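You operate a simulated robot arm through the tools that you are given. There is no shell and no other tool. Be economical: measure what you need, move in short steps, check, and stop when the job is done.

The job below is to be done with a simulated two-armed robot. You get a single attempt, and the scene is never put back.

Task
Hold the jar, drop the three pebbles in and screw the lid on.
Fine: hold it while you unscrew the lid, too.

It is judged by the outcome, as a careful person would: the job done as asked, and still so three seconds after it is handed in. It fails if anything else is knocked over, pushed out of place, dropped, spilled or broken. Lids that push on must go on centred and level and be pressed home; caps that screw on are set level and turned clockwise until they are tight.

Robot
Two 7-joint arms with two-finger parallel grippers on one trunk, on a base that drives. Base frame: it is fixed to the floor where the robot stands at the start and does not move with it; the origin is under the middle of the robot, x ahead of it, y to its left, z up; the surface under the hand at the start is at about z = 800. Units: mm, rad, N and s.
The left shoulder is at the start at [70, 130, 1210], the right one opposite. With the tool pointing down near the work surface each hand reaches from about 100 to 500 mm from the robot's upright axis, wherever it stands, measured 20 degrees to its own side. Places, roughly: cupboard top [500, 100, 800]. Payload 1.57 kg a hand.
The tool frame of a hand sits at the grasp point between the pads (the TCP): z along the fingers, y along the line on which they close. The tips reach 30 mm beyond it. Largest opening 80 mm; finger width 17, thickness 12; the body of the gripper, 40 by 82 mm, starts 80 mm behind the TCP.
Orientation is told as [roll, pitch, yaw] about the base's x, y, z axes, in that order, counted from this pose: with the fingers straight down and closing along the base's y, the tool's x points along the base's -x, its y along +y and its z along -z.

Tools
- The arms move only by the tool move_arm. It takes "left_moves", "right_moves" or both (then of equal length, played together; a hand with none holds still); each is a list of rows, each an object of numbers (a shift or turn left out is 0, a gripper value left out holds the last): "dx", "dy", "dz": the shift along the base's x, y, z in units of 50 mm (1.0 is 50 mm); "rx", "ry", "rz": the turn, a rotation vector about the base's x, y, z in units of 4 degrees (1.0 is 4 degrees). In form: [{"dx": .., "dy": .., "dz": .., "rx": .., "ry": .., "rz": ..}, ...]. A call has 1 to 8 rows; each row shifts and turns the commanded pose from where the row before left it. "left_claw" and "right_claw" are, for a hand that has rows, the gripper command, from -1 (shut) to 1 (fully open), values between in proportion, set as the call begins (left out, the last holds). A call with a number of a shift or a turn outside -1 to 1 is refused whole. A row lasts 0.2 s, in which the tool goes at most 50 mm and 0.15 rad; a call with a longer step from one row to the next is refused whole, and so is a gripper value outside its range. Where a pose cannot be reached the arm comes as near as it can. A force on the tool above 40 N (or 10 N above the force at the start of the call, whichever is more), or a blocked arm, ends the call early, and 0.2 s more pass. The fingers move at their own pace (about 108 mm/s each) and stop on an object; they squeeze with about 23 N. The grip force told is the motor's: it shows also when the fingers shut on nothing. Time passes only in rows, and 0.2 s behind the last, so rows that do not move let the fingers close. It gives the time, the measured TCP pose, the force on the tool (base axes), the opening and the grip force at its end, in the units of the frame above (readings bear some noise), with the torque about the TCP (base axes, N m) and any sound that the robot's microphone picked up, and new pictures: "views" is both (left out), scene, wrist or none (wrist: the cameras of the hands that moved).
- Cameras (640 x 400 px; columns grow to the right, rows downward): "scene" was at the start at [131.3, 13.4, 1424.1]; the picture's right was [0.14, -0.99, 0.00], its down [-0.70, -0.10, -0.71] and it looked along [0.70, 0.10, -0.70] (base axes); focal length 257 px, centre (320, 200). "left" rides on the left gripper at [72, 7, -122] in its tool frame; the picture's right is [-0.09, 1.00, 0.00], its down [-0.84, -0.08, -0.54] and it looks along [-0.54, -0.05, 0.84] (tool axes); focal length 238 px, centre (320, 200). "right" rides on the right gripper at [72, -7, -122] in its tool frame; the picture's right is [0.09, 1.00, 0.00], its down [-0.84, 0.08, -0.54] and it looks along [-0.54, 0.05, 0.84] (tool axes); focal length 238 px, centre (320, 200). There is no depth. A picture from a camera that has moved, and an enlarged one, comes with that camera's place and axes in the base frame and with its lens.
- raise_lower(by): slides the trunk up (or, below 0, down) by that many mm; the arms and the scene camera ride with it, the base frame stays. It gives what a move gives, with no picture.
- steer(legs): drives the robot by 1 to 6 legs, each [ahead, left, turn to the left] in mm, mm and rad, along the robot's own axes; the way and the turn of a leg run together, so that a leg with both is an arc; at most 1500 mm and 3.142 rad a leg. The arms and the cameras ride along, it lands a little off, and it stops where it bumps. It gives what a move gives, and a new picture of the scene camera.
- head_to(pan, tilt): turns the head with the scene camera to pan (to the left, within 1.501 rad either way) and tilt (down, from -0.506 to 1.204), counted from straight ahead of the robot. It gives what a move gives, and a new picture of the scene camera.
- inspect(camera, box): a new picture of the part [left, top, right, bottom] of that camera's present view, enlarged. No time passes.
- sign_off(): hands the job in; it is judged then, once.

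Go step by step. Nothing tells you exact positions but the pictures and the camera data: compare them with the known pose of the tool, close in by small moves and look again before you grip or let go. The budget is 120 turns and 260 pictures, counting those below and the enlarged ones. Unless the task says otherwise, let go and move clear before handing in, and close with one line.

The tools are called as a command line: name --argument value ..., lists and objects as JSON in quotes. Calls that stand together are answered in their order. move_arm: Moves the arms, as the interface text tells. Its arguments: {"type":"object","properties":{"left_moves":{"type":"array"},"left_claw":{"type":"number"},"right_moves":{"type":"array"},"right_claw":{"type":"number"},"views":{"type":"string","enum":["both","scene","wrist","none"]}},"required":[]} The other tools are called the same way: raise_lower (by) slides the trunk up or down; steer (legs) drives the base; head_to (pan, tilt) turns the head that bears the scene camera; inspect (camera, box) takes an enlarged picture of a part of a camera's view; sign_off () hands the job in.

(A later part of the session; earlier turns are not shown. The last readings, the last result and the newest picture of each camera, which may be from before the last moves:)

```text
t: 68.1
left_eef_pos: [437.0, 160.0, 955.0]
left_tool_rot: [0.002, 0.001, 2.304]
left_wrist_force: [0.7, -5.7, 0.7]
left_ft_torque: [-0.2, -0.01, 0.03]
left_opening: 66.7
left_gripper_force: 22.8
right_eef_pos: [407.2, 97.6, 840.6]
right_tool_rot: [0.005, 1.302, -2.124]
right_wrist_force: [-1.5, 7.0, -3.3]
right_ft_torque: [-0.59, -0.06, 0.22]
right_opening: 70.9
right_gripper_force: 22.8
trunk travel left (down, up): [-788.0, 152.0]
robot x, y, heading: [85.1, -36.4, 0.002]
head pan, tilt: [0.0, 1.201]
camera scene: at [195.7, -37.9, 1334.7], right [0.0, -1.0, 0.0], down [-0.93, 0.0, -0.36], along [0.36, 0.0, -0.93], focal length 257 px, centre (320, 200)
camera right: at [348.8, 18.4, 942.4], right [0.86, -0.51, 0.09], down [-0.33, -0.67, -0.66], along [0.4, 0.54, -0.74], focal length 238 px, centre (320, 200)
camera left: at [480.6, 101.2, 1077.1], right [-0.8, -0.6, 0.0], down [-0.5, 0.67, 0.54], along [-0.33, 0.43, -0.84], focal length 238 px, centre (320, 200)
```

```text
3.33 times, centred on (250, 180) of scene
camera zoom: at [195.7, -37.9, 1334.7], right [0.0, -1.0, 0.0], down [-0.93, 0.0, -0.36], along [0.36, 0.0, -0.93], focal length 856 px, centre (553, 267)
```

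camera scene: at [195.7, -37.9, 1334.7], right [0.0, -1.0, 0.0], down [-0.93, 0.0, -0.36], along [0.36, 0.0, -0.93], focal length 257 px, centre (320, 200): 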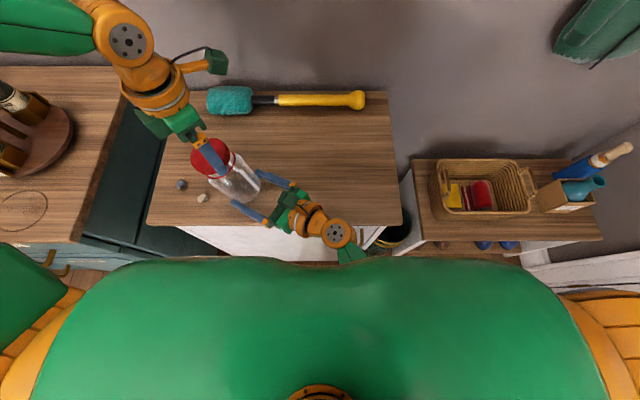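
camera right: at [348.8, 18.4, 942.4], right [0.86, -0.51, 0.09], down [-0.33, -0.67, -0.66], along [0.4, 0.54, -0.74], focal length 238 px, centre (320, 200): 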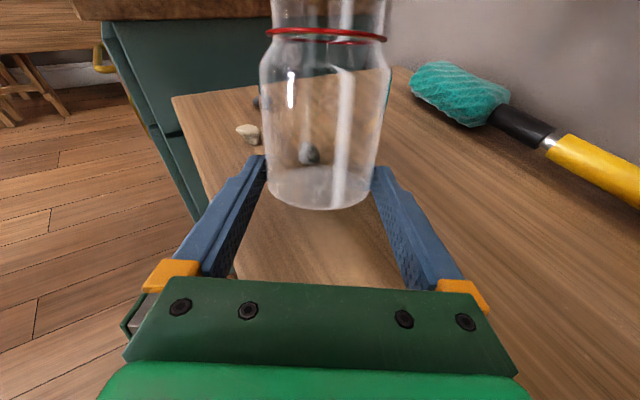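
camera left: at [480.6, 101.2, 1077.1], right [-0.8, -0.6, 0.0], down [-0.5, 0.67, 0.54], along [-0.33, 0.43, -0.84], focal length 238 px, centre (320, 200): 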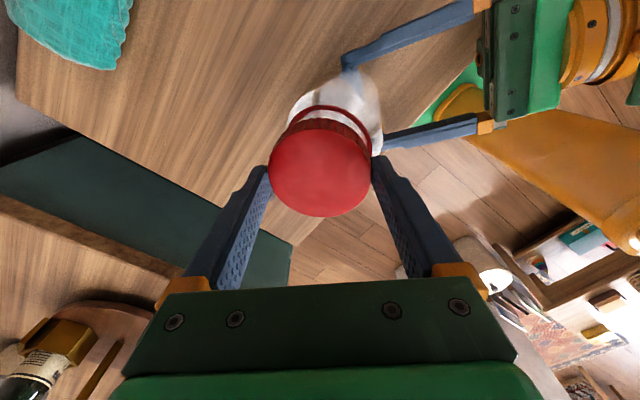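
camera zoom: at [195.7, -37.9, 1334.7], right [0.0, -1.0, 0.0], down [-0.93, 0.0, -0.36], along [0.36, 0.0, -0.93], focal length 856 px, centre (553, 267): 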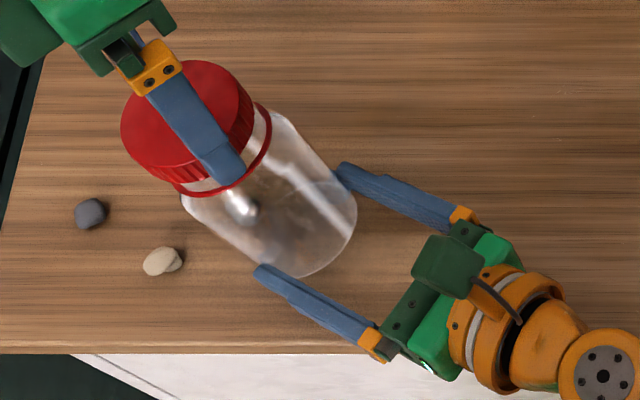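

The jar is tilted about 37° and slid partway up through the right grip, still clamped by both hands and clear of the table, with nothing else touched. I'll reverse carefully along an arc to stand it upright again, half way first.

move_arm --left_moves '[{"rz": -1, "dx": -0.075, "dy": -0.15, "dz": 0.11}, {"rz": -1, "dx": -0.075, "dy": -0.15, "dz": 0.1}, {"rz": -1, "dx": -0.075, "dy": -0.15, "dz": 0.08}, {"rz": -1, "dx": -0.075, "dy": -0.15, "dz": 0.06}]' --views "both"

inspect --camera "scene" --box '[170, 120, 330, 240]'

```text
t: 69.1
left_eef_pos: [421.5, 129.1, 971.3]
left_tool_rot: [0.001, -0.002, 2.023]
left_wrist_force: [0.6, 0.8, -0.5]
left_ft_torque: [-0.01, -0.02, 0.01]
left_opening: 66.8
left_gripper_force: 23.0
right_eef_pos: [408.2, 98.5, 841.9]
right_tool_rot: [0.005, 1.303, -2.123]
right_wrist_force: [0.0, 0.7, -1.4]
right_ft_torque: [-0.07, 0.03, 0.0]
right_opening: 71.1
right_gripper_force: 22.6
trunk travel left (down, up): [-788.0, 152.0]
robot x, y, heading: [88.3, -44.7, -0.003]
head pan, tilt: [0.0, 1.201]
camera scene: at [195.5, -38.2, 1334.7], right [0.0, -1.0, 0.0], down [-0.93, 0.0, -0.36], along [0.36, 0.0, -0.93], focal length 257 px, centre (320, 200)
camera left: at [447.3, 60.8, 1094.2], right [-0.94, -0.35, 0.0], down [-0.3, 0.79, 0.54], along [-0.19, 0.51, -0.84], focal length 238 px, centre (320, 200)
```

scene: 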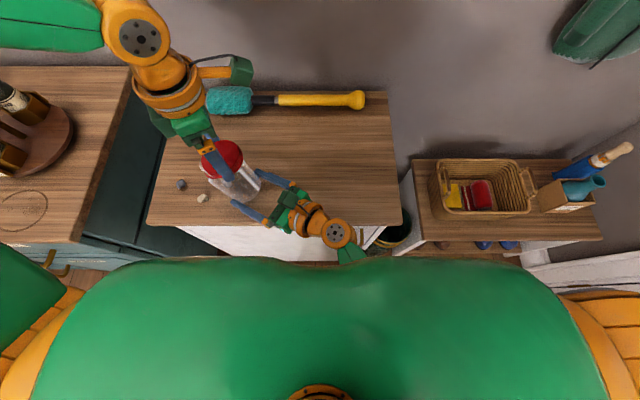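
left: 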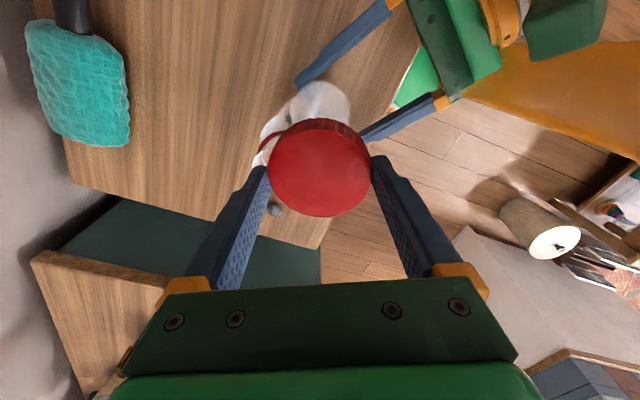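

```text
3.33 times, centred on (250, 180) of scene
camera zoom: at [195.5, -38.2, 1334.7], right [0.0, -1.0, 0.0], down [-0.93, 0.0, -0.36], along [0.36, 0.0, -0.93], focal length 856 px, centre (553, 267)
```

zoom: 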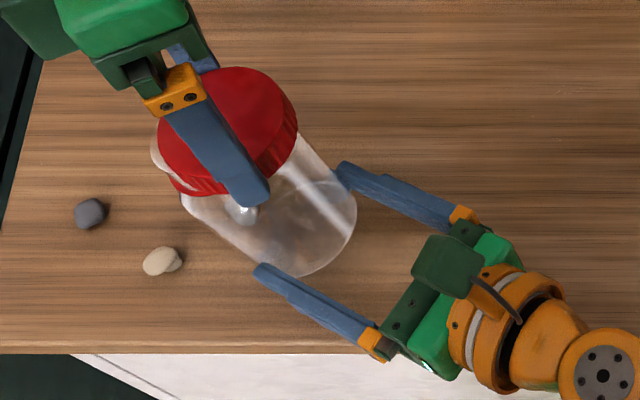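

The lid is off and free in the left hand, and the right hand still holds the tilted jar. Next I lift the lid clear, unwind the hand and move to a free spot near [520, 220] to set it down.

move_arm --left_moves '[{"dz": 0.4}, {"dz": 0.5}, {"rz": -1, "dz": 0.3}, {"rz": -1}, {"rz": -1, "dx": 0.2}, {"rz": -1, "dx": 0.3, "dy": 0.1}, {"rz": -1, "dx": 0.3, "dy": 0.3}, {"rz": -1, "dx": 0.3, "dy": 0.3}]' --views "none"

move_arm --left_moves '[{"rz": -1, "dx": 0.3, "dy": 0.3}, {"rz": -1, "dx": 0.2, "dy": 0.4}, {"rz": -1, "dx": 0.2, "dy": 0.4}, {"rz": -1, "dx": 0.16}, {"rz": -1}, {"rz": -1}, {"rz": -1}, {"rz": -1}]' --views "both"

inspect --camera "scene" --box '[170, 100, 330, 240]'

```text
t: 70.9
left_eef_pos: [476.9, 164.8, 1030.4]
left_tool_rot: [0.0, -0.001, 1.606]
left_wrist_force: [-0.5, -1.0, -0.8]
left_ft_torque: [0.0, 0.0, -0.01]
left_opening: 66.9
left_gripper_force: 22.7
right_eef_pos: [408.1, 97.8, 841.5]
right_tool_rot: [0.005, 1.301, -2.124]
right_wrist_force: [0.4, -0.1, -1.8]
right_ft_torque: [-0.06, 0.08, -0.05]
right_opening: 70.8
right_gripper_force: 22.7
trunk travel left (down, up): [-788.0, 152.0]
robot x, y, heading: [90.5, -40.7, -0.004]
head pan, tilt: [0.0, 1.201]
```

```text
t: 72.7
left_eef_pos: [520.7, 219.9, 1032.6]
left_tool_rot: [0.0, -0.001, 1.049]
left_wrist_force: [0.3, -0.1, 0.4]
left_ft_torque: [-0.01, 0.0, 0.0]
left_opening: 66.8
left_gripper_force: 23.3
right_eef_pos: [407.3, 97.4, 841.3]
right_tool_rot: [0.006, 1.303, -2.124]
right_wrist_force: [-0.9, -0.6, -1.3]
right_ft_torque: [-0.05, 0.06, 0.0]
right_opening: 71.1
right_gripper_force: 22.7
trunk travel left (down, up): [-788.0, 152.0]
robot x, y, heading: [91.5, -37.7, -0.0]
head pan, tilt: [0.0, 1.201]
camera scene: at [195.6, -37.8, 1334.7], right [0.0, -1.0, 0.0], down [-0.93, 0.0, -0.36], along [0.36, 0.0, -0.93], focal length 257 px, centre (320, 200)
camera left: at [478.2, 159.8, 1154.7], right [-0.82, 0.58, 0.0], down [0.48, 0.69, 0.54], along [0.31, 0.44, -0.84], focal length 238 px, centre (320, 200)
```

scene: 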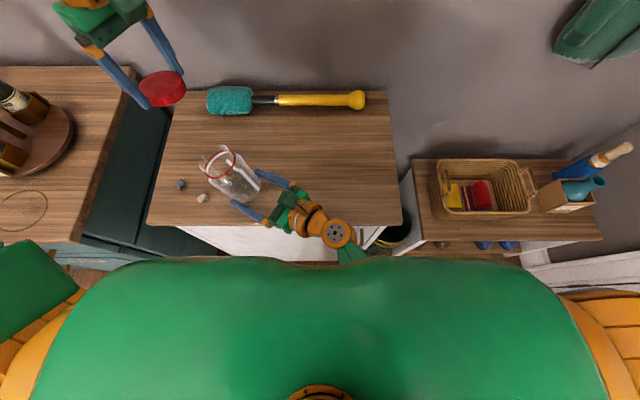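
left: 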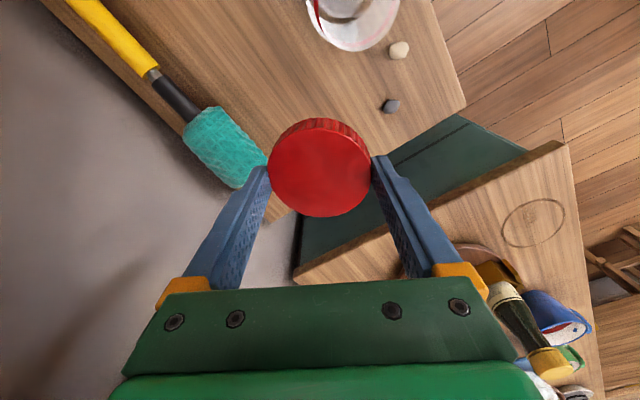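

```text
2.86 times, centred on (250, 170) of scene
camera zoom: at [195.6, -37.8, 1334.7], right [0.0, -1.0, 0.0], down [-0.93, 0.0, -0.36], along [0.36, 0.0, -0.93], focal length 734 px, centre (520, 286)
```

zoom: 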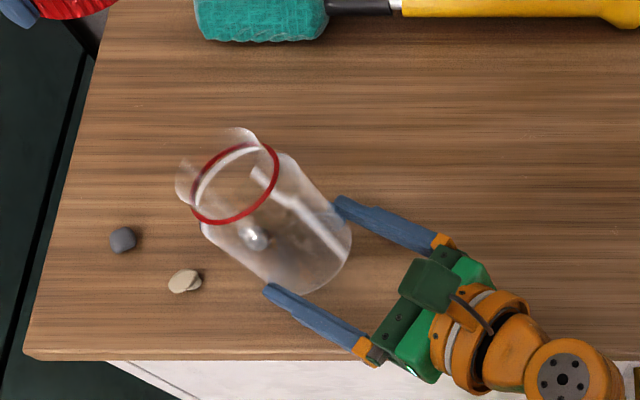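

inspect --camera "scene" --box '[100, 30, 220, 130]'

inspect --camera "left" --box '[220, 80, 420, 240]'

inspect --camera "right" --box '[160, 0, 480, 280]'

```text
4.00 times, centred on (160, 80) of scene
camera zoom: at [195.6, -37.8, 1334.7], right [0.0, -1.0, 0.0], down [-0.93, 0.0, -0.36], along [0.36, 0.0, -0.93], focal length 1027 px, centre (960, 680)
```

zoom: 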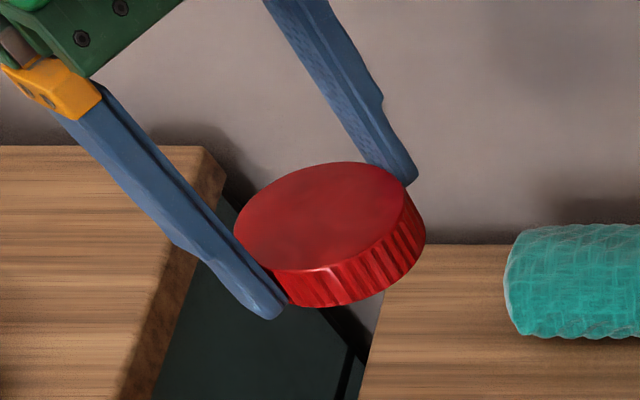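

```text
2.50 times, centred on (320, 160) of left
camera zoom: at [478.2, 159.8, 1154.7], right [-0.82, 0.58, 0.0], down [0.48, 0.69, 0.54], along [0.31, 0.44, -0.84], focal length 596 px, centre (320, 300)
```

zoom: 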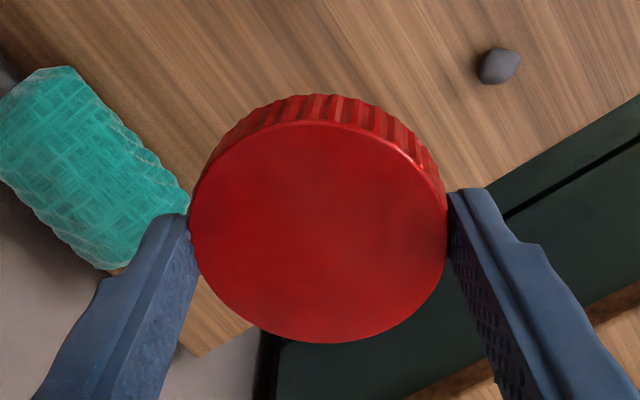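

```text
1.43 times, centred on (320, 140) of right
camera zoom: at [348.9, 18.5, 942.7], right [0.86, -0.51, 0.09], down [-0.33, -0.67, -0.66], along [0.4, 0.54, -0.74], focal length 340 px, centre (320, 286)
```

zoom: 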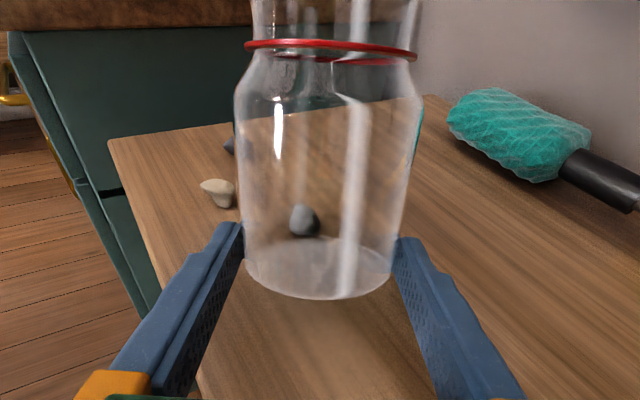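

The lid is held nearly level at the fingertips. Lowering it to the table.

move_arm --left_moves '[{"dz": -0.8}, {"dz": -0.8}, {"dz": -0.8}, {"dz": -0.8}, {"dz": -0.4}, {"dz": -0.1}, {}]' --views "both"

inspect --camera "scene" --box '[140, 80, 260, 180]'

```text
t: 74.3
left_eef_pos: [492.1, 224.1, 866.8]
left_tool_rot: [-0.003, 0.001, 1.05]
left_wrist_force: [-0.4, -0.3, -0.1]
left_ft_torque: [0.03, -0.01, 0.04]
left_opening: 66.9
left_gripper_force: 22.6
left hand out of reach, approached as far as the arm can: row 4, 5, 6
right_eef_pos: [407.2, 97.8, 840.7]
right_tool_rot: [0.006, 1.304, -2.124]
right_wrist_force: [0.2, -0.9, -1.5]
right_ft_torque: [-0.05, 0.04, 0.01]
right_opening: 70.8
right_gripper_force: 22.9
trunk travel left (down, up): [-788.0, 152.0]
robot x, y, heading: [88.8, -38.8, 0.003]
head pan, tilt: [0.0, 1.201]
camera scene: at [195.6, -37.8, 1334.7], right [0.0, -1.0, 0.0], down [-0.93, 0.0, -0.36], along [0.36, 0.0, -0.93], focal length 257 px, centre (320, 200)
camera left: at [451.1, 164.3, 989.9], right [-0.82, 0.58, 0.0], down [0.48, 0.69, 0.54], along [0.31, 0.44, -0.84], focal length 238 px, centre (320, 200)
```

scene: 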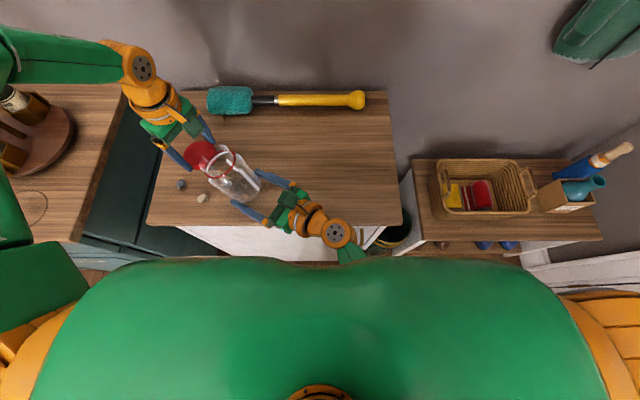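
left: 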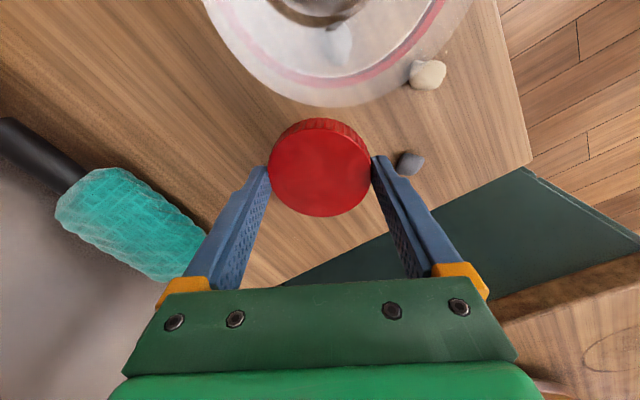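

```text
4.00 times, centred on (200, 130) of scene
camera zoom: at [195.6, -37.8, 1334.7], right [0.0, -1.0, 0.0], down [-0.93, 0.0, -0.36], along [0.36, 0.0, -0.93], focal length 1027 px, centre (800, 480)
```

zoom: 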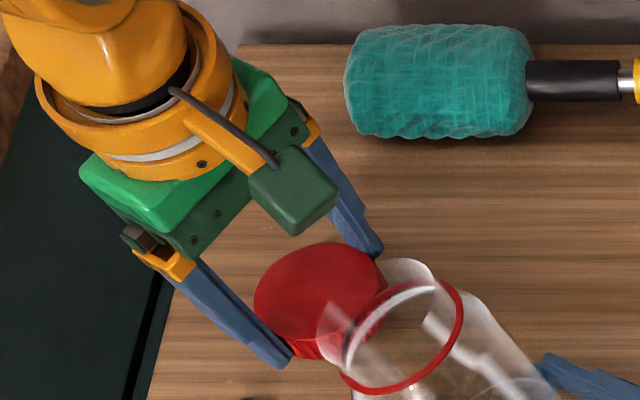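

Reach shortens lower down, so I'll use a nearer spot at about [482, 228], which is clear of pebbles and jar, and descend in small steps.

move_arm --left_moves '[{"dx": -0.1, "dy": 0.08, "dz": -0.1}, {"dx": -0.1, "dz": -0.2}, {"dz": -0.2}, {"dz": -0.1}, {}]' --views "none"

inspect --camera "left" --box '[180, 0, 460, 240]'

```text
t: 75.5
left_eef_pos: [473.5, 229.1, 847.1]
left_tool_rot: [-0.002, -0.002, 1.049]
left_wrist_force: [-0.4, -1.0, -0.2]
left_ft_torque: [0.0, 0.0, -0.01]
left_opening: 66.7
left_gripper_force: 23.4
left hand out of reach, approached as far as the arm can: row 3, 4
right_eef_pos: [408.2, 98.8, 842.8]
right_tool_rot: [0.005, 1.304, -2.126]
right_wrist_force: [0.0, -0.5, -2.8]
right_ft_torque: [-0.08, 0.04, -0.05]
right_opening: 70.7
right_gripper_force: 23.3
trunk travel left (down, up): [-788.0, 152.0]
robot x, y, heading: [91.0, -39.8, 0.0]
head pan, tilt: [0.0, 1.201]
```

```text
1.67 times, centred on (320, 120) of left
camera zoom: at [432.6, 170.2, 969.2], right [-0.82, 0.58, 0.0], down [0.48, 0.69, 0.54], along [0.31, 0.44, -0.84], focal length 397 px, centre (320, 333)
```

zoom: 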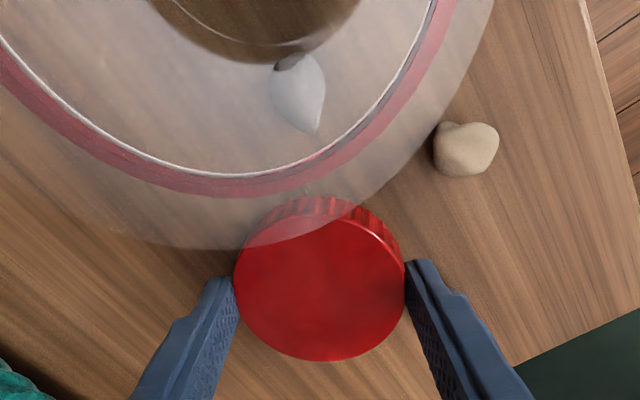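

The left arm is at its reach limit this low, so lowering the trunk would help the lid and pebble work too. I'll raise both hands together, keeping lid and jar apart, and check the left elbow's clearance to the bottles.

move_arm --left_moves '[{"dy": 0.3, "dx": 0.1}, {"dz": 0.3}, {"dz": 0.3}, {"dz": 0.3}, {"dz": 0.3}, {"dz": 0.3}, {"dz": 0.3}, {"dz": 0.2}]' --right_moves '[{}, {"dz": 0.3}, {"dz": 0.3}, {"dz": 0.3}, {"dz": 0.3}, {"dz": 0.3}, {"dz": 0.3}, {"dz": 0.2}]' --views "none"

head_to --pan 0.9 --tilt 0.75

```text
t: 76.7
left_eef_pos: [478.9, 243.7, 908.8]
left_tool_rot: [0.0, -0.001, 1.049]
left_wrist_force: [0.3, -0.3, 0.0]
left_ft_torque: [0.0, 0.02, 0.01]
left_opening: 66.6
left_gripper_force: 23.0
right_eef_pos: [394.1, 68.6, 859.3]
right_tool_rot: [0.238, 1.166, -1.851]
right_wrist_force: [-0.9, 0.1, -1.0]
right_ft_torque: [-0.09, 0.02, -0.01]
right_opening: 70.7
right_gripper_force: 23.0
trunk travel left (down, up): [-788.0, 152.0]
robot x, y, heading: [89.8, -37.8, -0.001]
head pan, tilt: [0.0, 1.201]
stopped in row 6 (right hand): the arm was blocked; the commanded pose is now the measured one
```

```text
t: 77.9
left_eef_pos: [479.6, 246.0, 908.1]
left_tool_rot: [0.002, 0.0, 1.049]
left_wrist_force: [-0.7, -0.1, 0.0]
left_ft_torque: [-0.02, -0.03, 0.02]
left_opening: 66.8
left_gripper_force: 23.1
right_eef_pos: [395.5, 68.3, 860.6]
right_tool_rot: [0.239, 1.165, -1.851]
right_wrist_force: [0.3, 0.1, -1.5]
right_ft_torque: [-0.06, 0.02, -0.02]
right_opening: 70.8
right_gripper_force: 22.6
trunk travel left (down, up): [-788.0, 152.0]
robot x, y, heading: [90.0, -38.4, -0.001]
head pan, tilt: [0.901, 0.75]
camera scene: at [191.3, 27.0, 1366.4], right [0.78, -0.62, 0.0], down [-0.42, -0.53, -0.73], along [0.45, 0.57, -0.68], focal length 257 px, centre (320, 200)
```

scene: 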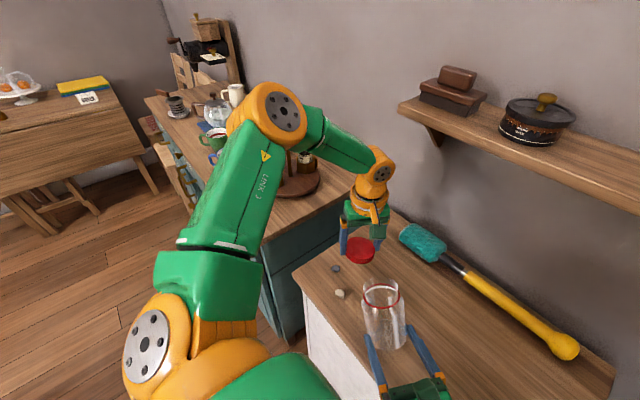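

The right arm got blocked and turned a little, but it still holds the jar, which now looks fairly upright. I'll look at it from the other cameras.

head_to --pan 0.2 --tilt 1.1

inspect --camera "right" --box '[0, 0, 640, 400]'

inspect --camera "left" --box '[0, 0, 640, 400]'

```text
t: 79.0
left_eef_pos: [479.8, 244.3, 908.2]
left_tool_rot: [0.0, -0.001, 1.049]
left_wrist_force: [1.2, -0.3, -1.3]
left_ft_torque: [0.0, 0.0, 0.01]
left_opening: 66.7
left_gripper_force: 23.1
right_eef_pos: [394.5, 69.6, 859.6]
right_tool_rot: [0.237, 1.166, -1.852]
right_wrist_force: [-0.3, -0.4, -2.1]
right_ft_torque: [-0.08, 0.06, 0.02]
right_opening: 70.8
right_gripper_force: 22.6
trunk travel left (down, up): [-788.0, 152.0]
robot x, y, heading: [85.9, -39.5, 0.003]
head pan, tilt: [0.201, 1.1]
camera scene: at [201.6, -25.2, 1340.7], right [0.2, -0.98, 0.0], down [-0.87, -0.18, -0.45], along [0.44, 0.09, -0.89], focal length 257 px, centre (320, 200)
```

scene: 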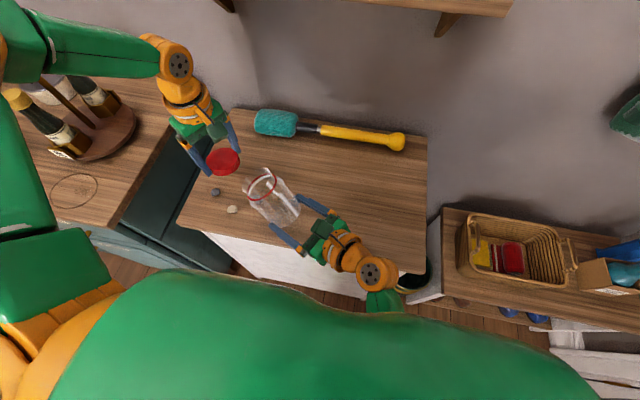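

```text
1.00 times, centred on (320, 200) of right (not enlarged: the box is as wide or as high as the picture)
camera zoom: at [338.1, 3.1, 972.3], right [0.88, -0.44, 0.18], down [-0.28, -0.78, -0.55], along [0.38, 0.44, -0.81], focal length 238 px, centre (320, 200)
```

zoom: 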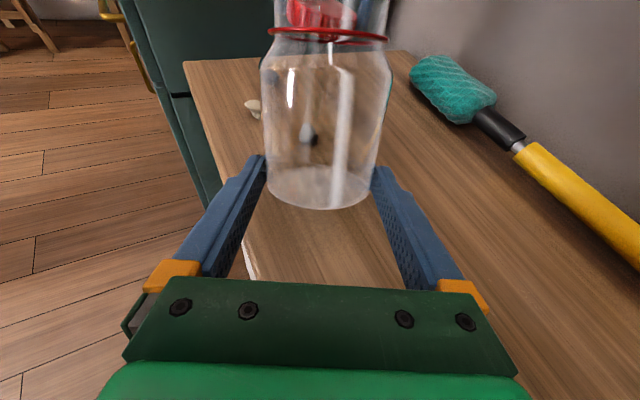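

```text
1.00 times, centred on (320, 200) of left (not enlarged: the box is as wide or as high as the picture)
camera zoom: at [438.0, 184.7, 1030.5], right [-0.82, 0.58, 0.0], down [0.48, 0.69, 0.54], along [0.31, 0.44, -0.84], focal length 238 px, centre (320, 200)
```

zoom: 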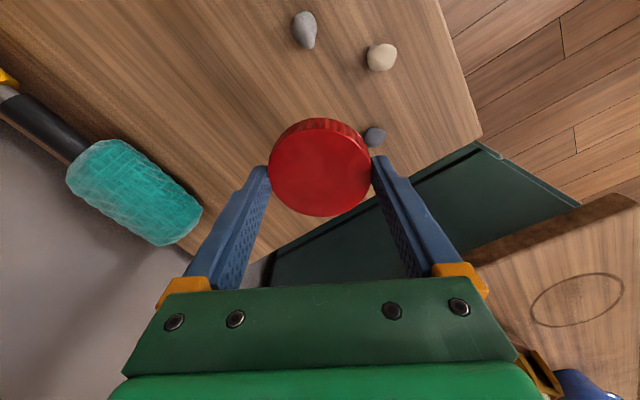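

Everything is clear. Rather than lower the trunk, which blocks the right arm, I'll drive 30 mm ahead and turn the left hand to yaw 0, so its fingers avoid the pebbles when I set the lid down.

move_arm --left_moves '[{"rz": -1}, {"rz": -1}, {"rz": -1}, {"rz": -1}, {"rz": -1}, {"rz": -1}, {"rz": -1}, {"rz": -1}]' --views "none"

move_arm --left_moves '[{"rz": -1}, {"rz": -1}, {"rz": -1}, {"rz": -1}, {"rz": -1}, {"rz": -1}, {"rz": -1}]' --views "none"

steer --legs '[[30, 0, 0]]'

```text
t: 80.8
left_eef_pos: [480.1, 244.0, 908.2]
left_tool_rot: [0.001, 0.0, 0.487]
left_wrist_force: [0.8, 0.0, 0.2]
left_ft_torque: [0.01, 0.0, -0.02]
left_opening: 66.6
left_gripper_force: 22.8
right_eef_pos: [395.1, 69.5, 860.7]
right_tool_rot: [0.239, 1.167, -1.852]
right_wrist_force: [0.1, 0.3, -1.8]
right_ft_torque: [-0.06, 0.09, 0.01]
right_opening: 70.9
right_gripper_force: 23.0
trunk travel left (down, up): [-788.0, 152.0]
robot x, y, heading: [87.3, -39.3, 0.001]
head pan, tilt: [0.201, 1.1]
```

```text
t: 82.4
left_eef_pos: [479.9, 244.8, 907.6]
left_tool_rot: [-0.002, 0.001, 0.0]
left_wrist_force: [1.1, 0.6, 0.2]
left_ft_torque: [0.01, -0.02, -0.05]
left_opening: 66.4
left_gripper_force: 23.1
right_eef_pos: [394.0, 69.1, 861.1]
right_tool_rot: [0.239, 1.166, -1.852]
right_wrist_force: [-0.3, -0.8, -2.7]
right_ft_torque: [-0.07, 0.07, 0.01]
right_opening: 70.9
right_gripper_force: 22.8
trunk travel left (down, up): [-788.0, 152.0]
robot x, y, heading: [89.3, -39.5, 0.0]
head pan, tilt: [0.201, 1.1]
```

```text
t: 83.2
left_eef_pos: [506.5, 244.4, 909.9]
left_tool_rot: [0.001, -0.004, 0.003]
left_wrist_force: [-0.4, 0.4, -0.1]
left_ft_torque: [0.02, -0.04, -0.02]
left_opening: 66.0
left_gripper_force: 22.8
right_eef_pos: [419.4, 68.5, 861.7]
right_tool_rot: [0.249, 1.168, -1.841]
right_wrist_force: [0.1, 0.0, -2.0]
right_ft_torque: [-0.1, 0.02, -0.03]
right_opening: 70.7
right_gripper_force: 22.8
trunk travel left (down, up): [-788.0, 152.0]
robot x, y, heading: [123.5, -39.4, -0.0]
head pan, tilt: [0.201, 1.1]
camera scene: at [225.7, -25.6, 1341.2], right [0.2, -0.98, 0.0], down [-0.87, -0.18, -0.46], along [0.45, 0.09, -0.89], focal length 257 px, centre (320, 200)
```

scene: 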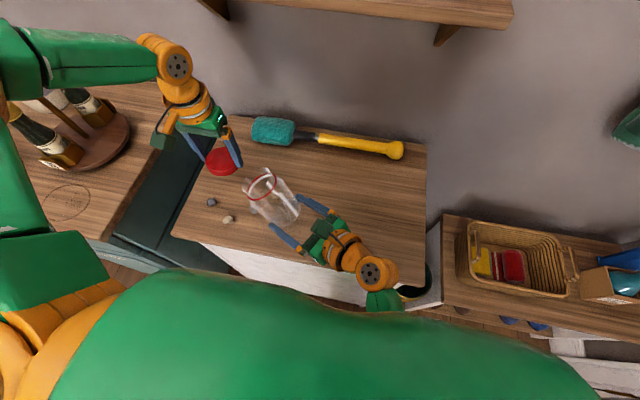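

move_arm --left_moves '[{"dx": -0.12, "dy": -0.14, "dz": -0.4}, {"dx": -0.12, "dy": -0.14, "dz": -0.4}, {"dz": -0.4}, {"dz": -0.2}, {}]' --views "both"

inspect --camera "scene" --box '[170, 120, 290, 220]'

```text
t: 84.4
left_eef_pos: [496.2, 230.8, 839.3]
left_tool_rot: [0.0, -0.001, 0.001]
left_wrist_force: [-0.1, -0.7, 0.4]
left_ft_torque: [-0.01, -0.04, 0.0]
left_opening: 66.5
left_gripper_force: 23.2
right_eef_pos: [424.4, 67.8, 860.5]
right_tool_rot: [0.24, 1.163, -1.851]
right_wrist_force: [0.1, -0.1, -1.9]
right_ft_torque: [-0.1, 0.04, -0.03]
right_opening: 70.8
right_gripper_force: 22.8
trunk travel left (down, up): [-788.0, 152.0]
robot x, y, heading: [119.7, -39.9, -0.003]
head pan, tilt: [0.201, 1.1]
camera scene: at [231.0, -25.2, 1340.7], right [0.2, -0.98, 0.0], down [-0.87, -0.18, -0.45], along [0.44, 0.09, -0.89], focal length 257 px, centre (320, 200)
camera left: at [423.8, 236.5, 962.3], right [0.09, 1.0, 0.0], down [0.84, -0.08, 0.54], along [0.54, -0.05, -0.84], focal length 238 px, centre (320, 200)
```

scene: 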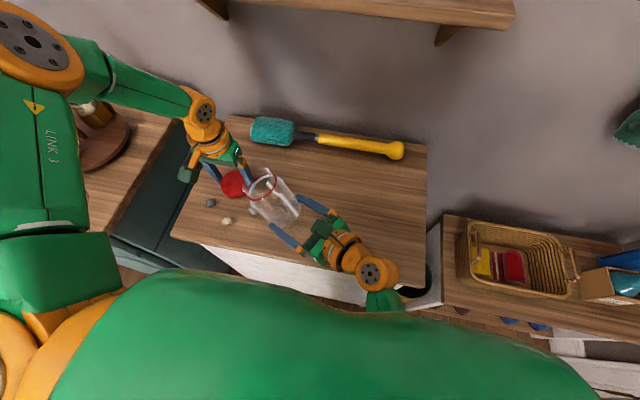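
left: 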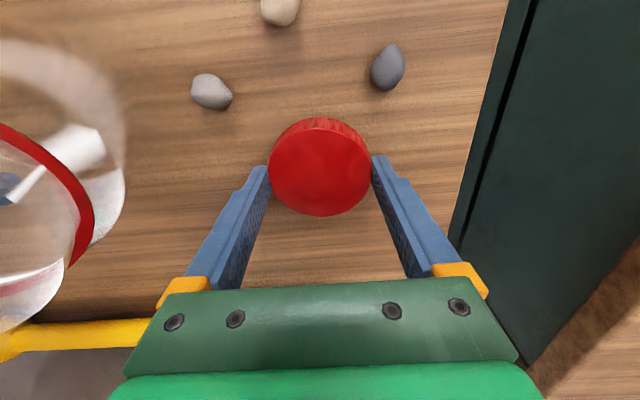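

```text
4.00 times, centred on (230, 170) of scene
camera zoom: at [231.0, -25.2, 1340.7], right [0.2, -0.98, 0.0], down [-0.87, -0.18, -0.45], along [0.44, 0.09, -0.89], focal length 1027 px, centre (680, 320)
```

zoom: 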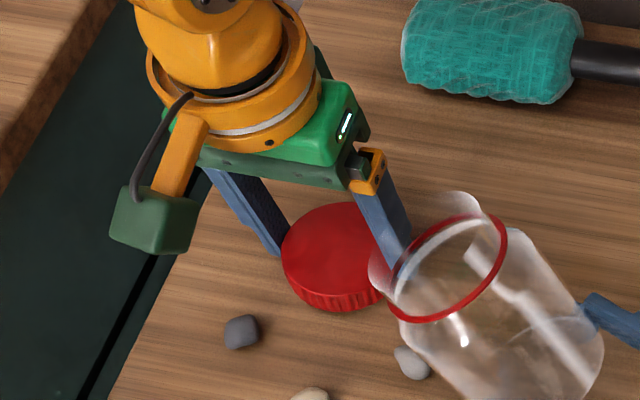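

move_arm --left_moves '[{"dz": -0.06}, {"dz": -0.06}, {"dz": -0.04}, {}]' --views "none"

```text
t: 85.4
left_eef_pos: [493.8, 231.9, 838.2]
left_tool_rot: [0.001, -0.002, 0.003]
left_wrist_force: [0.4, -0.5, 1.0]
left_ft_torque: [-0.01, 0.01, -0.01]
left_opening: 65.8
left_gripper_force: 23.6
left hand out of reach, approached as far as the arm can: row 1, 3
right_eef_pos: [424.0, 68.0, 859.9]
right_tool_rot: [0.237, 1.163, -1.85]
right_wrist_force: [-0.3, -0.2, -1.5]
right_ft_torque: [-0.07, 0.05, 0.02]
right_opening: 70.7
right_gripper_force: 23.2
trunk travel left (down, up): [-788.0, 152.0]
robot x, y, heading: [115.8, -42.3, -0.001]
head pan, tilt: [0.201, 1.1]
```

move_arm --left_moves '[{"dx": -0.2}, {"dz": -0.06}, {"dz": -0.06}, {"dz": -0.04}, {}]' --views "none"

inspect --camera "left" --box '[160, 0, 480, 240]'

```text
t: 86.6
left_eef_pos: [481.9, 231.0, 830.0]
left_tool_rot: [0.001, -0.006, 0.002]
left_wrist_force: [2.1, 4.7, 16.3]
left_ft_torque: [0.12, -0.55, 0.13]
left_opening: 66.0
left_gripper_force: 23.2
right_eef_pos: [422.8, 68.8, 861.4]
right_tool_rot: [0.243, 1.166, -1.845]
right_wrist_force: [-0.1, 0.1, -2.0]
right_ft_torque: [-0.1, 0.05, 0.03]
right_opening: 70.7
right_gripper_force: 22.8
trunk travel left (down, up): [-788.0, 152.0]
robot x, y, heading: [118.3, -42.6, 0.003]
head pan, tilt: [0.201, 1.1]
```

```text
1.67 times, centred on (320, 120) of left
camera zoom: at [409.4, 236.6, 953.4], right [0.09, 1.0, 0.0], down [0.83, -0.08, 0.55], along [0.54, -0.05, -0.84], focal length 397 px, centre (320, 333)
```

zoom: 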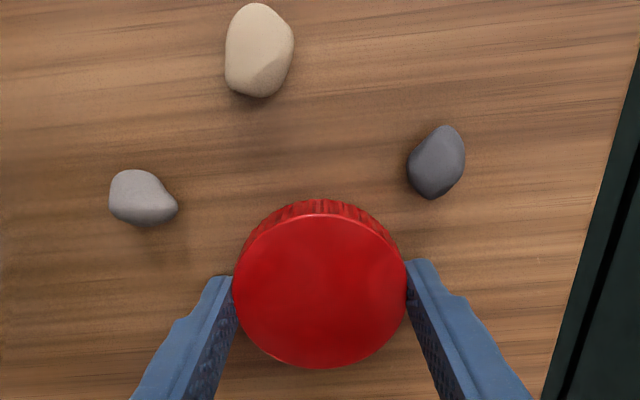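

The lid is on the table. I'll release it and rise.

move_arm --left_moves '[{"dz": 0.02}, {}, {}]' --left_claw 1 --views "none"

move_arm --left_moves '[{"dz": 0.2}, {"dz": 0.5}, {"dz": 0.8}, {"dz": 0.8}, {"dz": 0.8}]' --views "both"

inspect --camera "scene" --box '[170, 130, 330, 270]'

```text
t: 87.4
left_eef_pos: [484.3, 229.9, 830.0]
left_tool_rot: [0.0, -0.002, 0.002]
left_wrist_force: [-0.5, 0.0, 0.1]
left_ft_torque: [-0.01, 0.03, 0.03]
left_opening: 79.9
left_gripper_force: 0.1
right_eef_pos: [424.1, 68.7, 860.4]
right_tool_rot: [0.24, 1.164, -1.853]
right_wrist_force: [0.4, 0.1, -1.3]
right_ft_torque: [-0.08, 0.04, -0.01]
right_opening: 70.6
right_gripper_force: 23.3
trunk travel left (down, up): [-788.0, 152.0]
robot x, y, heading: [117.8, -41.8, 0.003]
head pan, tilt: [0.201, 1.1]
```

```text
t: 88.6
left_eef_pos: [481.9, 229.6, 986.7]
left_tool_rot: [0.001, 0.0, 0.003]
left_wrist_force: [0.2, -0.4, -0.4]
left_ft_torque: [0.01, -0.02, 0.02]
left_opening: 79.8
left_gripper_force: 0.0
right_eef_pos: [423.4, 68.8, 860.3]
right_tool_rot: [0.238, 1.166, -1.851]
right_wrist_force: [0.2, 0.0, -1.3]
right_ft_torque: [-0.07, 0.07, 0.0]
right_opening: 70.7
right_gripper_force: 22.9
trunk travel left (down, up): [-788.0, 152.0]
robot x, y, heading: [115.8, -39.8, -0.004]
head pan, tilt: [0.201, 1.1]
camera scene: at [230.6, -25.8, 1340.7], right [0.2, -0.98, 0.0], down [-0.87, -0.18, -0.45], along [0.45, 0.09, -0.89], focal length 257 px, centre (320, 200)
camera left: at [410.3, 235.3, 1108.9], right [0.09, 1.0, 0.0], down [0.84, -0.08, 0.54], along [0.54, -0.05, -0.84], focal length 238 px, centre (320, 200)
```

scene: 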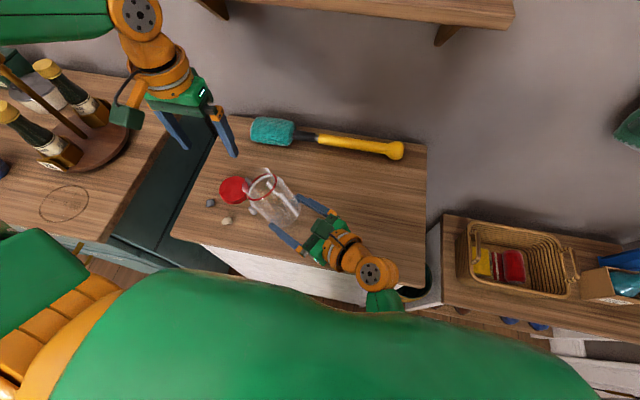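
left: 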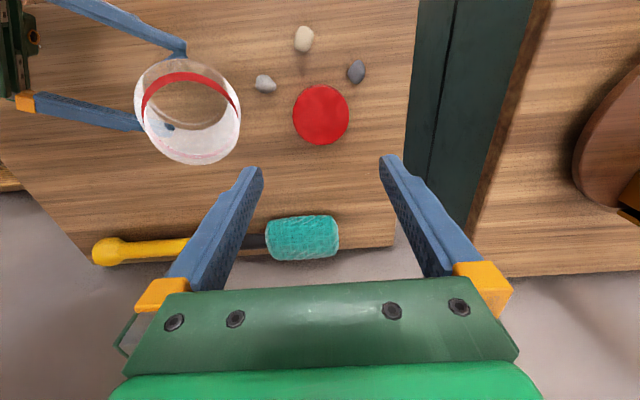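

```text
2.86 times, centred on (250, 200) of scene
camera zoom: at [230.6, -25.8, 1340.7], right [0.2, -0.98, 0.0], down [-0.87, -0.18, -0.45], along [0.45, 0.09, -0.89], focal length 734 px, centre (520, 200)
```

zoom: 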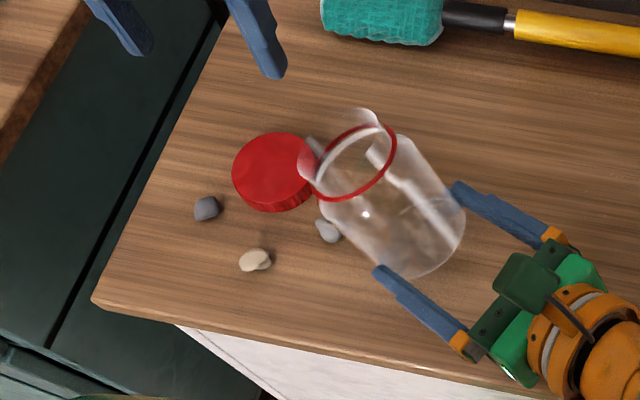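

The lid sits flat on the table. The jar is tilted about 33° in the right grip, so I'll rotate the right hand to stand it upright in the air, half way first.

move_arm --right_moves '[{"rx": 0.967, "ry": -0.252, "dz": 0.1}, {"rx": 0.967, "ry": -0.252, "dz": 0.1}, {"rx": 0.967, "ry": -0.252, "dz": 0.1}, {"rx": 0.967, "ry": -0.252, "dz": 0.1}]' --views "scene"

```text
t: 89.6
left_eef_pos: [482.9, 229.9, 986.4]
left_tool_rot: [0.0, -0.001, 0.001]
left_wrist_force: [-0.3, 0.5, -0.4]
left_ft_torque: [-0.03, -0.02, -0.01]
left_opening: 80.1
left_gripper_force: 0.1
right_eef_pos: [423.4, 68.9, 880.4]
right_tool_rot: [0.176, 1.448, -1.911]
right_wrist_force: [0.0, 0.0, -1.6]
right_ft_torque: [-0.09, 0.03, -0.02]
right_opening: 70.7
right_gripper_force: 22.7
trunk travel left (down, up): [-788.0, 152.0]
robot x, y, heading: [120.4, -40.1, -0.001]
head pan, tilt: [0.201, 1.1]
camera scene: at [231.5, -25.6, 1340.7], right [0.2, -0.98, 0.0], down [-0.87, -0.18, -0.45], along [0.44, 0.09, -0.89], focal length 257 px, centre (320, 200)
```

scene: 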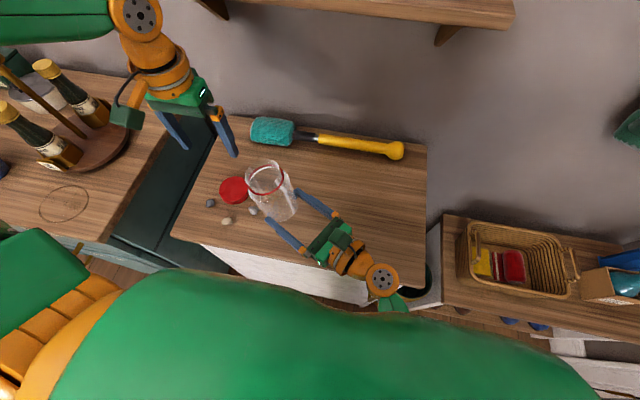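

Works well. Continuing the other half.

move_arm --right_moves '[{"rx": 0.967, "ry": -0.252, "dz": 0.1}, {"rx": 0.967, "ry": -0.252, "dz": 0.1}, {"rx": 0.967, "ry": -0.252, "dz": 0.1}, {"rx": 0.967, "ry": -0.252, "dz": 0.1}]' --views "both"

inspect --camera "scene" --box '[200, 130, 360, 270]'

inspect --camera "left" --box '[60, 0, 380, 200]'

```text
t: 90.6
left_eef_pos: [484.3, 230.4, 986.2]
left_tool_rot: [-0.001, 0.0, 0.002]
left_wrist_force: [1.0, 0.1, -0.5]
left_ft_torque: [-0.03, -0.02, 0.01]
left_opening: 79.9
left_gripper_force: 0.1
right_eef_pos: [424.5, 69.5, 901.7]
right_tool_rot: [-2.815, 1.415, 1.381]
right_wrist_force: [-0.2, -0.9, -1.8]
right_ft_torque: [-0.05, 0.02, -0.03]
right_opening: 70.9
right_gripper_force: 23.0
trunk travel left (down, up): [-788.0, 152.0]
robot x, y, heading: [117.6, -40.7, 0.003]
head pan, tilt: [0.201, 1.1]
camera scene: at [231.4, -25.3, 1340.7], right [0.2, -0.98, 0.0], down [-0.87, -0.18, -0.45], along [0.44, 0.09, -0.89], focal length 257 px, centre (320, 200)
camera right: at [356.0, -43.1, 954.3], right [0.86, -0.5, 0.04], down [-0.17, -0.38, -0.91], along [0.47, 0.78, -0.41], focal length 238 px, centre (320, 200)
```

scene: 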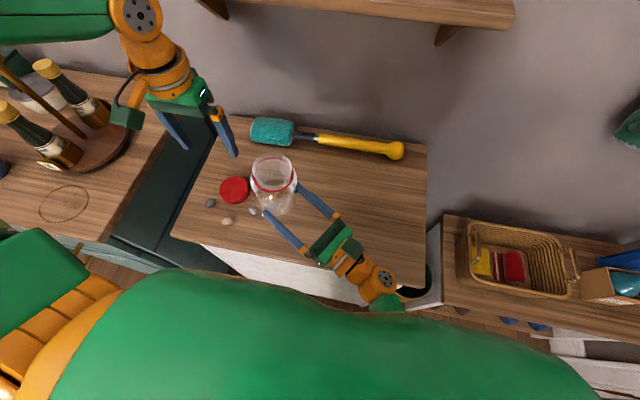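
right: 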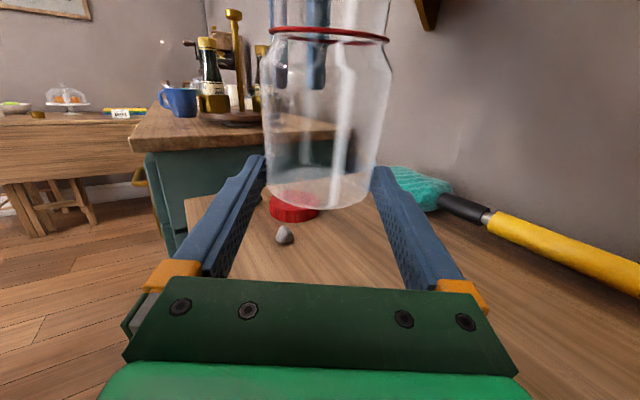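

```text
2.86 times, centred on (280, 200) of scene
camera zoom: at [231.4, -25.3, 1340.7], right [0.2, -0.98, 0.0], down [-0.87, -0.18, -0.45], along [0.44, 0.09, -0.89], focal length 734 px, centre (434, 200)
```

zoom: 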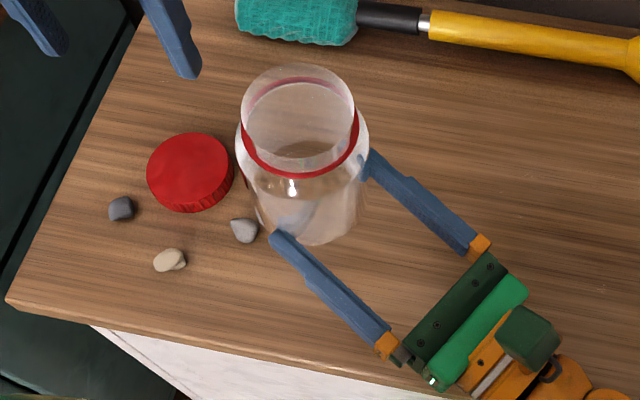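

```text
2.00 times, centred on (220, 100) of left
camera zoom: at [411.1, 235.8, 1108.1], right [0.09, 1.0, 0.0], down [0.84, -0.08, 0.54], along [0.54, -0.05, -0.84], focal length 477 px, centre (520, 400)
```

zoom: 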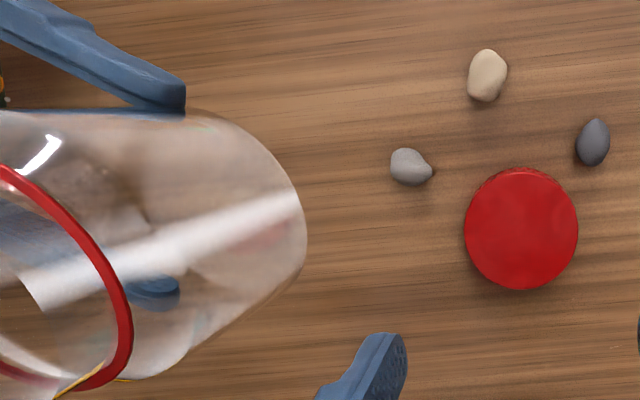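

The jar is close to upright in the air at about [430, 95]. I'll bring the left hand above it to look down and check the tilt.

move_arm --left_moves '[{"dz": 0.8}, {"dz": 0.8}, {"dz": 0.5}, {"dx": -0.3, "dy": -0.7}, {"dx": -0.3, "dy": -0.7}, {"dx": -0.3, "dy": -0.7}, {"dx": -0.2, "dy": -0.6}, {}]' --views "wrist"

inspect --camera "left" --box '[200, 60, 440, 260]'

```text
t: 92.4
left_eef_pos: [429.3, 96.1, 1088.4]
left_tool_rot: [-0.002, 0.0, 0.001]
left_wrist_force: [0.5, 0.1, -1.2]
left_ft_torque: [-0.01, 0.01, 0.03]
left_opening: 80.1
left_gripper_force: 0.0
right_eef_pos: [422.6, 70.1, 900.4]
right_tool_rot: [-2.813, 1.416, 1.383]
right_wrist_force: [-1.2, -0.3, -1.6]
right_ft_torque: [-0.05, 0.01, 0.01]
right_opening: 70.9
right_gripper_force: 23.4
trunk travel left (down, up): [-788.0, 152.0]
robot x, y, heading: [122.5, -37.0, 0.006]
head pan, tilt: [0.201, 1.1]
camera left: at [358.0, 102.2, 1211.7], right [0.09, 1.0, 0.0], down [0.84, -0.08, 0.54], along [0.54, -0.05, -0.84], focal length 238 px, centre (320, 200)
```

left: 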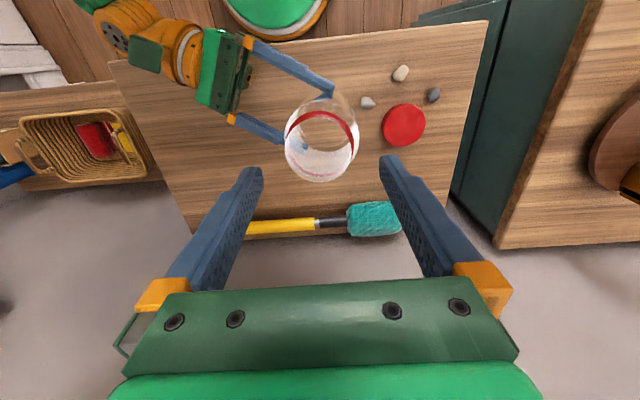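

```text
2.00 times, centred on (320, 160) of left
camera zoom: at [358.0, 102.2, 1211.7], right [0.09, 1.0, 0.0], down [0.84, -0.08, 0.54], along [0.54, -0.05, -0.84], focal length 477 px, centre (320, 280)
```

zoom: 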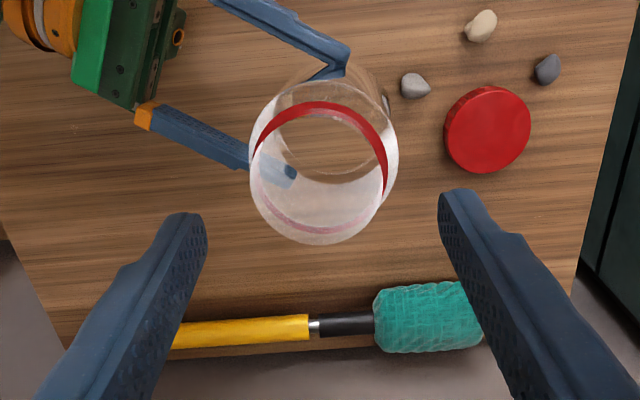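

The jar leans about 3° towards -x. I'll make a small correction with the right hand and bring the left hand down near the neck.

move_arm --right_moves '[{"ry": 0.7}, {}, {}]' --left_moves '[{"dx": 0.12, "dy": -0.02}, {"dz": -0.3}, {}]' --views "none"

inspect --camera "left" --box '[200, 60, 440, 260]'

inspect --camera "right" --box '[160, 0, 480, 240]'

```text
t: 93.2
left_eef_pos: [436.5, 95.8, 1074.7]
left_tool_rot: [-0.001, -0.001, 0.002]
left_wrist_force: [0.0, 0.4, 0.7]
left_ft_torque: [-0.03, 0.03, 0.04]
left_opening: 79.9
left_gripper_force: 0.0
right_eef_pos: [423.9, 69.2, 900.1]
right_tool_rot: [-2.492, 1.419, 1.701]
right_wrist_force: [0.3, -0.5, -2.1]
right_ft_torque: [-0.05, 0.03, 0.02]
right_opening: 70.9
right_gripper_force: 23.0
trunk travel left (down, up): [-788.0, 152.0]
robot x, y, heading: [120.5, -41.7, -0.002]
head pan, tilt: [0.201, 1.1]
```

```text
2.00 times, centred on (320, 160) of left
camera zoom: at [364.7, 101.2, 1197.3], right [0.09, 1.0, 0.0], down [0.84, -0.08, 0.54], along [0.54, -0.05, -0.84], focal length 477 px, centre (320, 280)
```

zoom: 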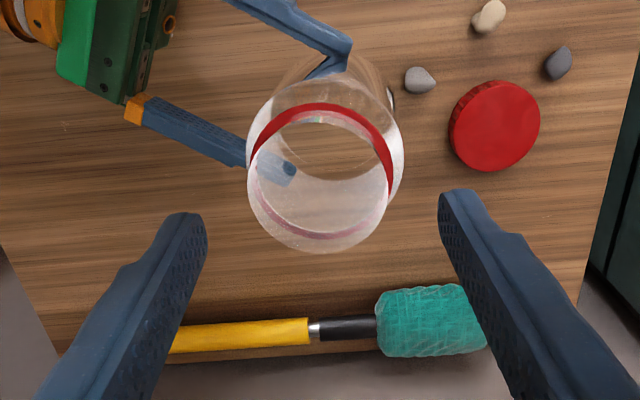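

```text
1.67 times, centred on (320, 120) of right
camera zoom: at [358.8, -42.9, 957.3], right [0.86, -0.5, 0.0], down [-0.22, -0.38, -0.9], along [0.45, 0.78, -0.44], focal length 397 px, centre (320, 333)
```

zoom: 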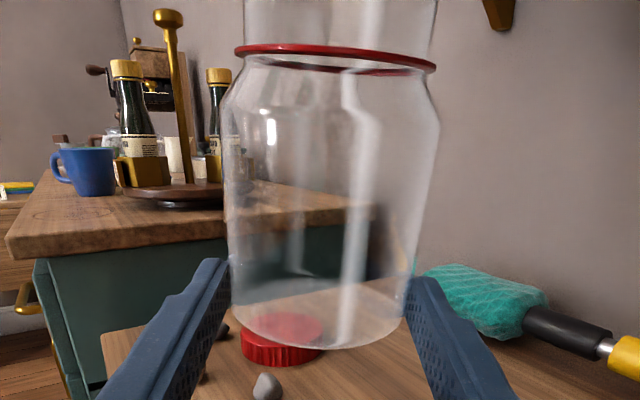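

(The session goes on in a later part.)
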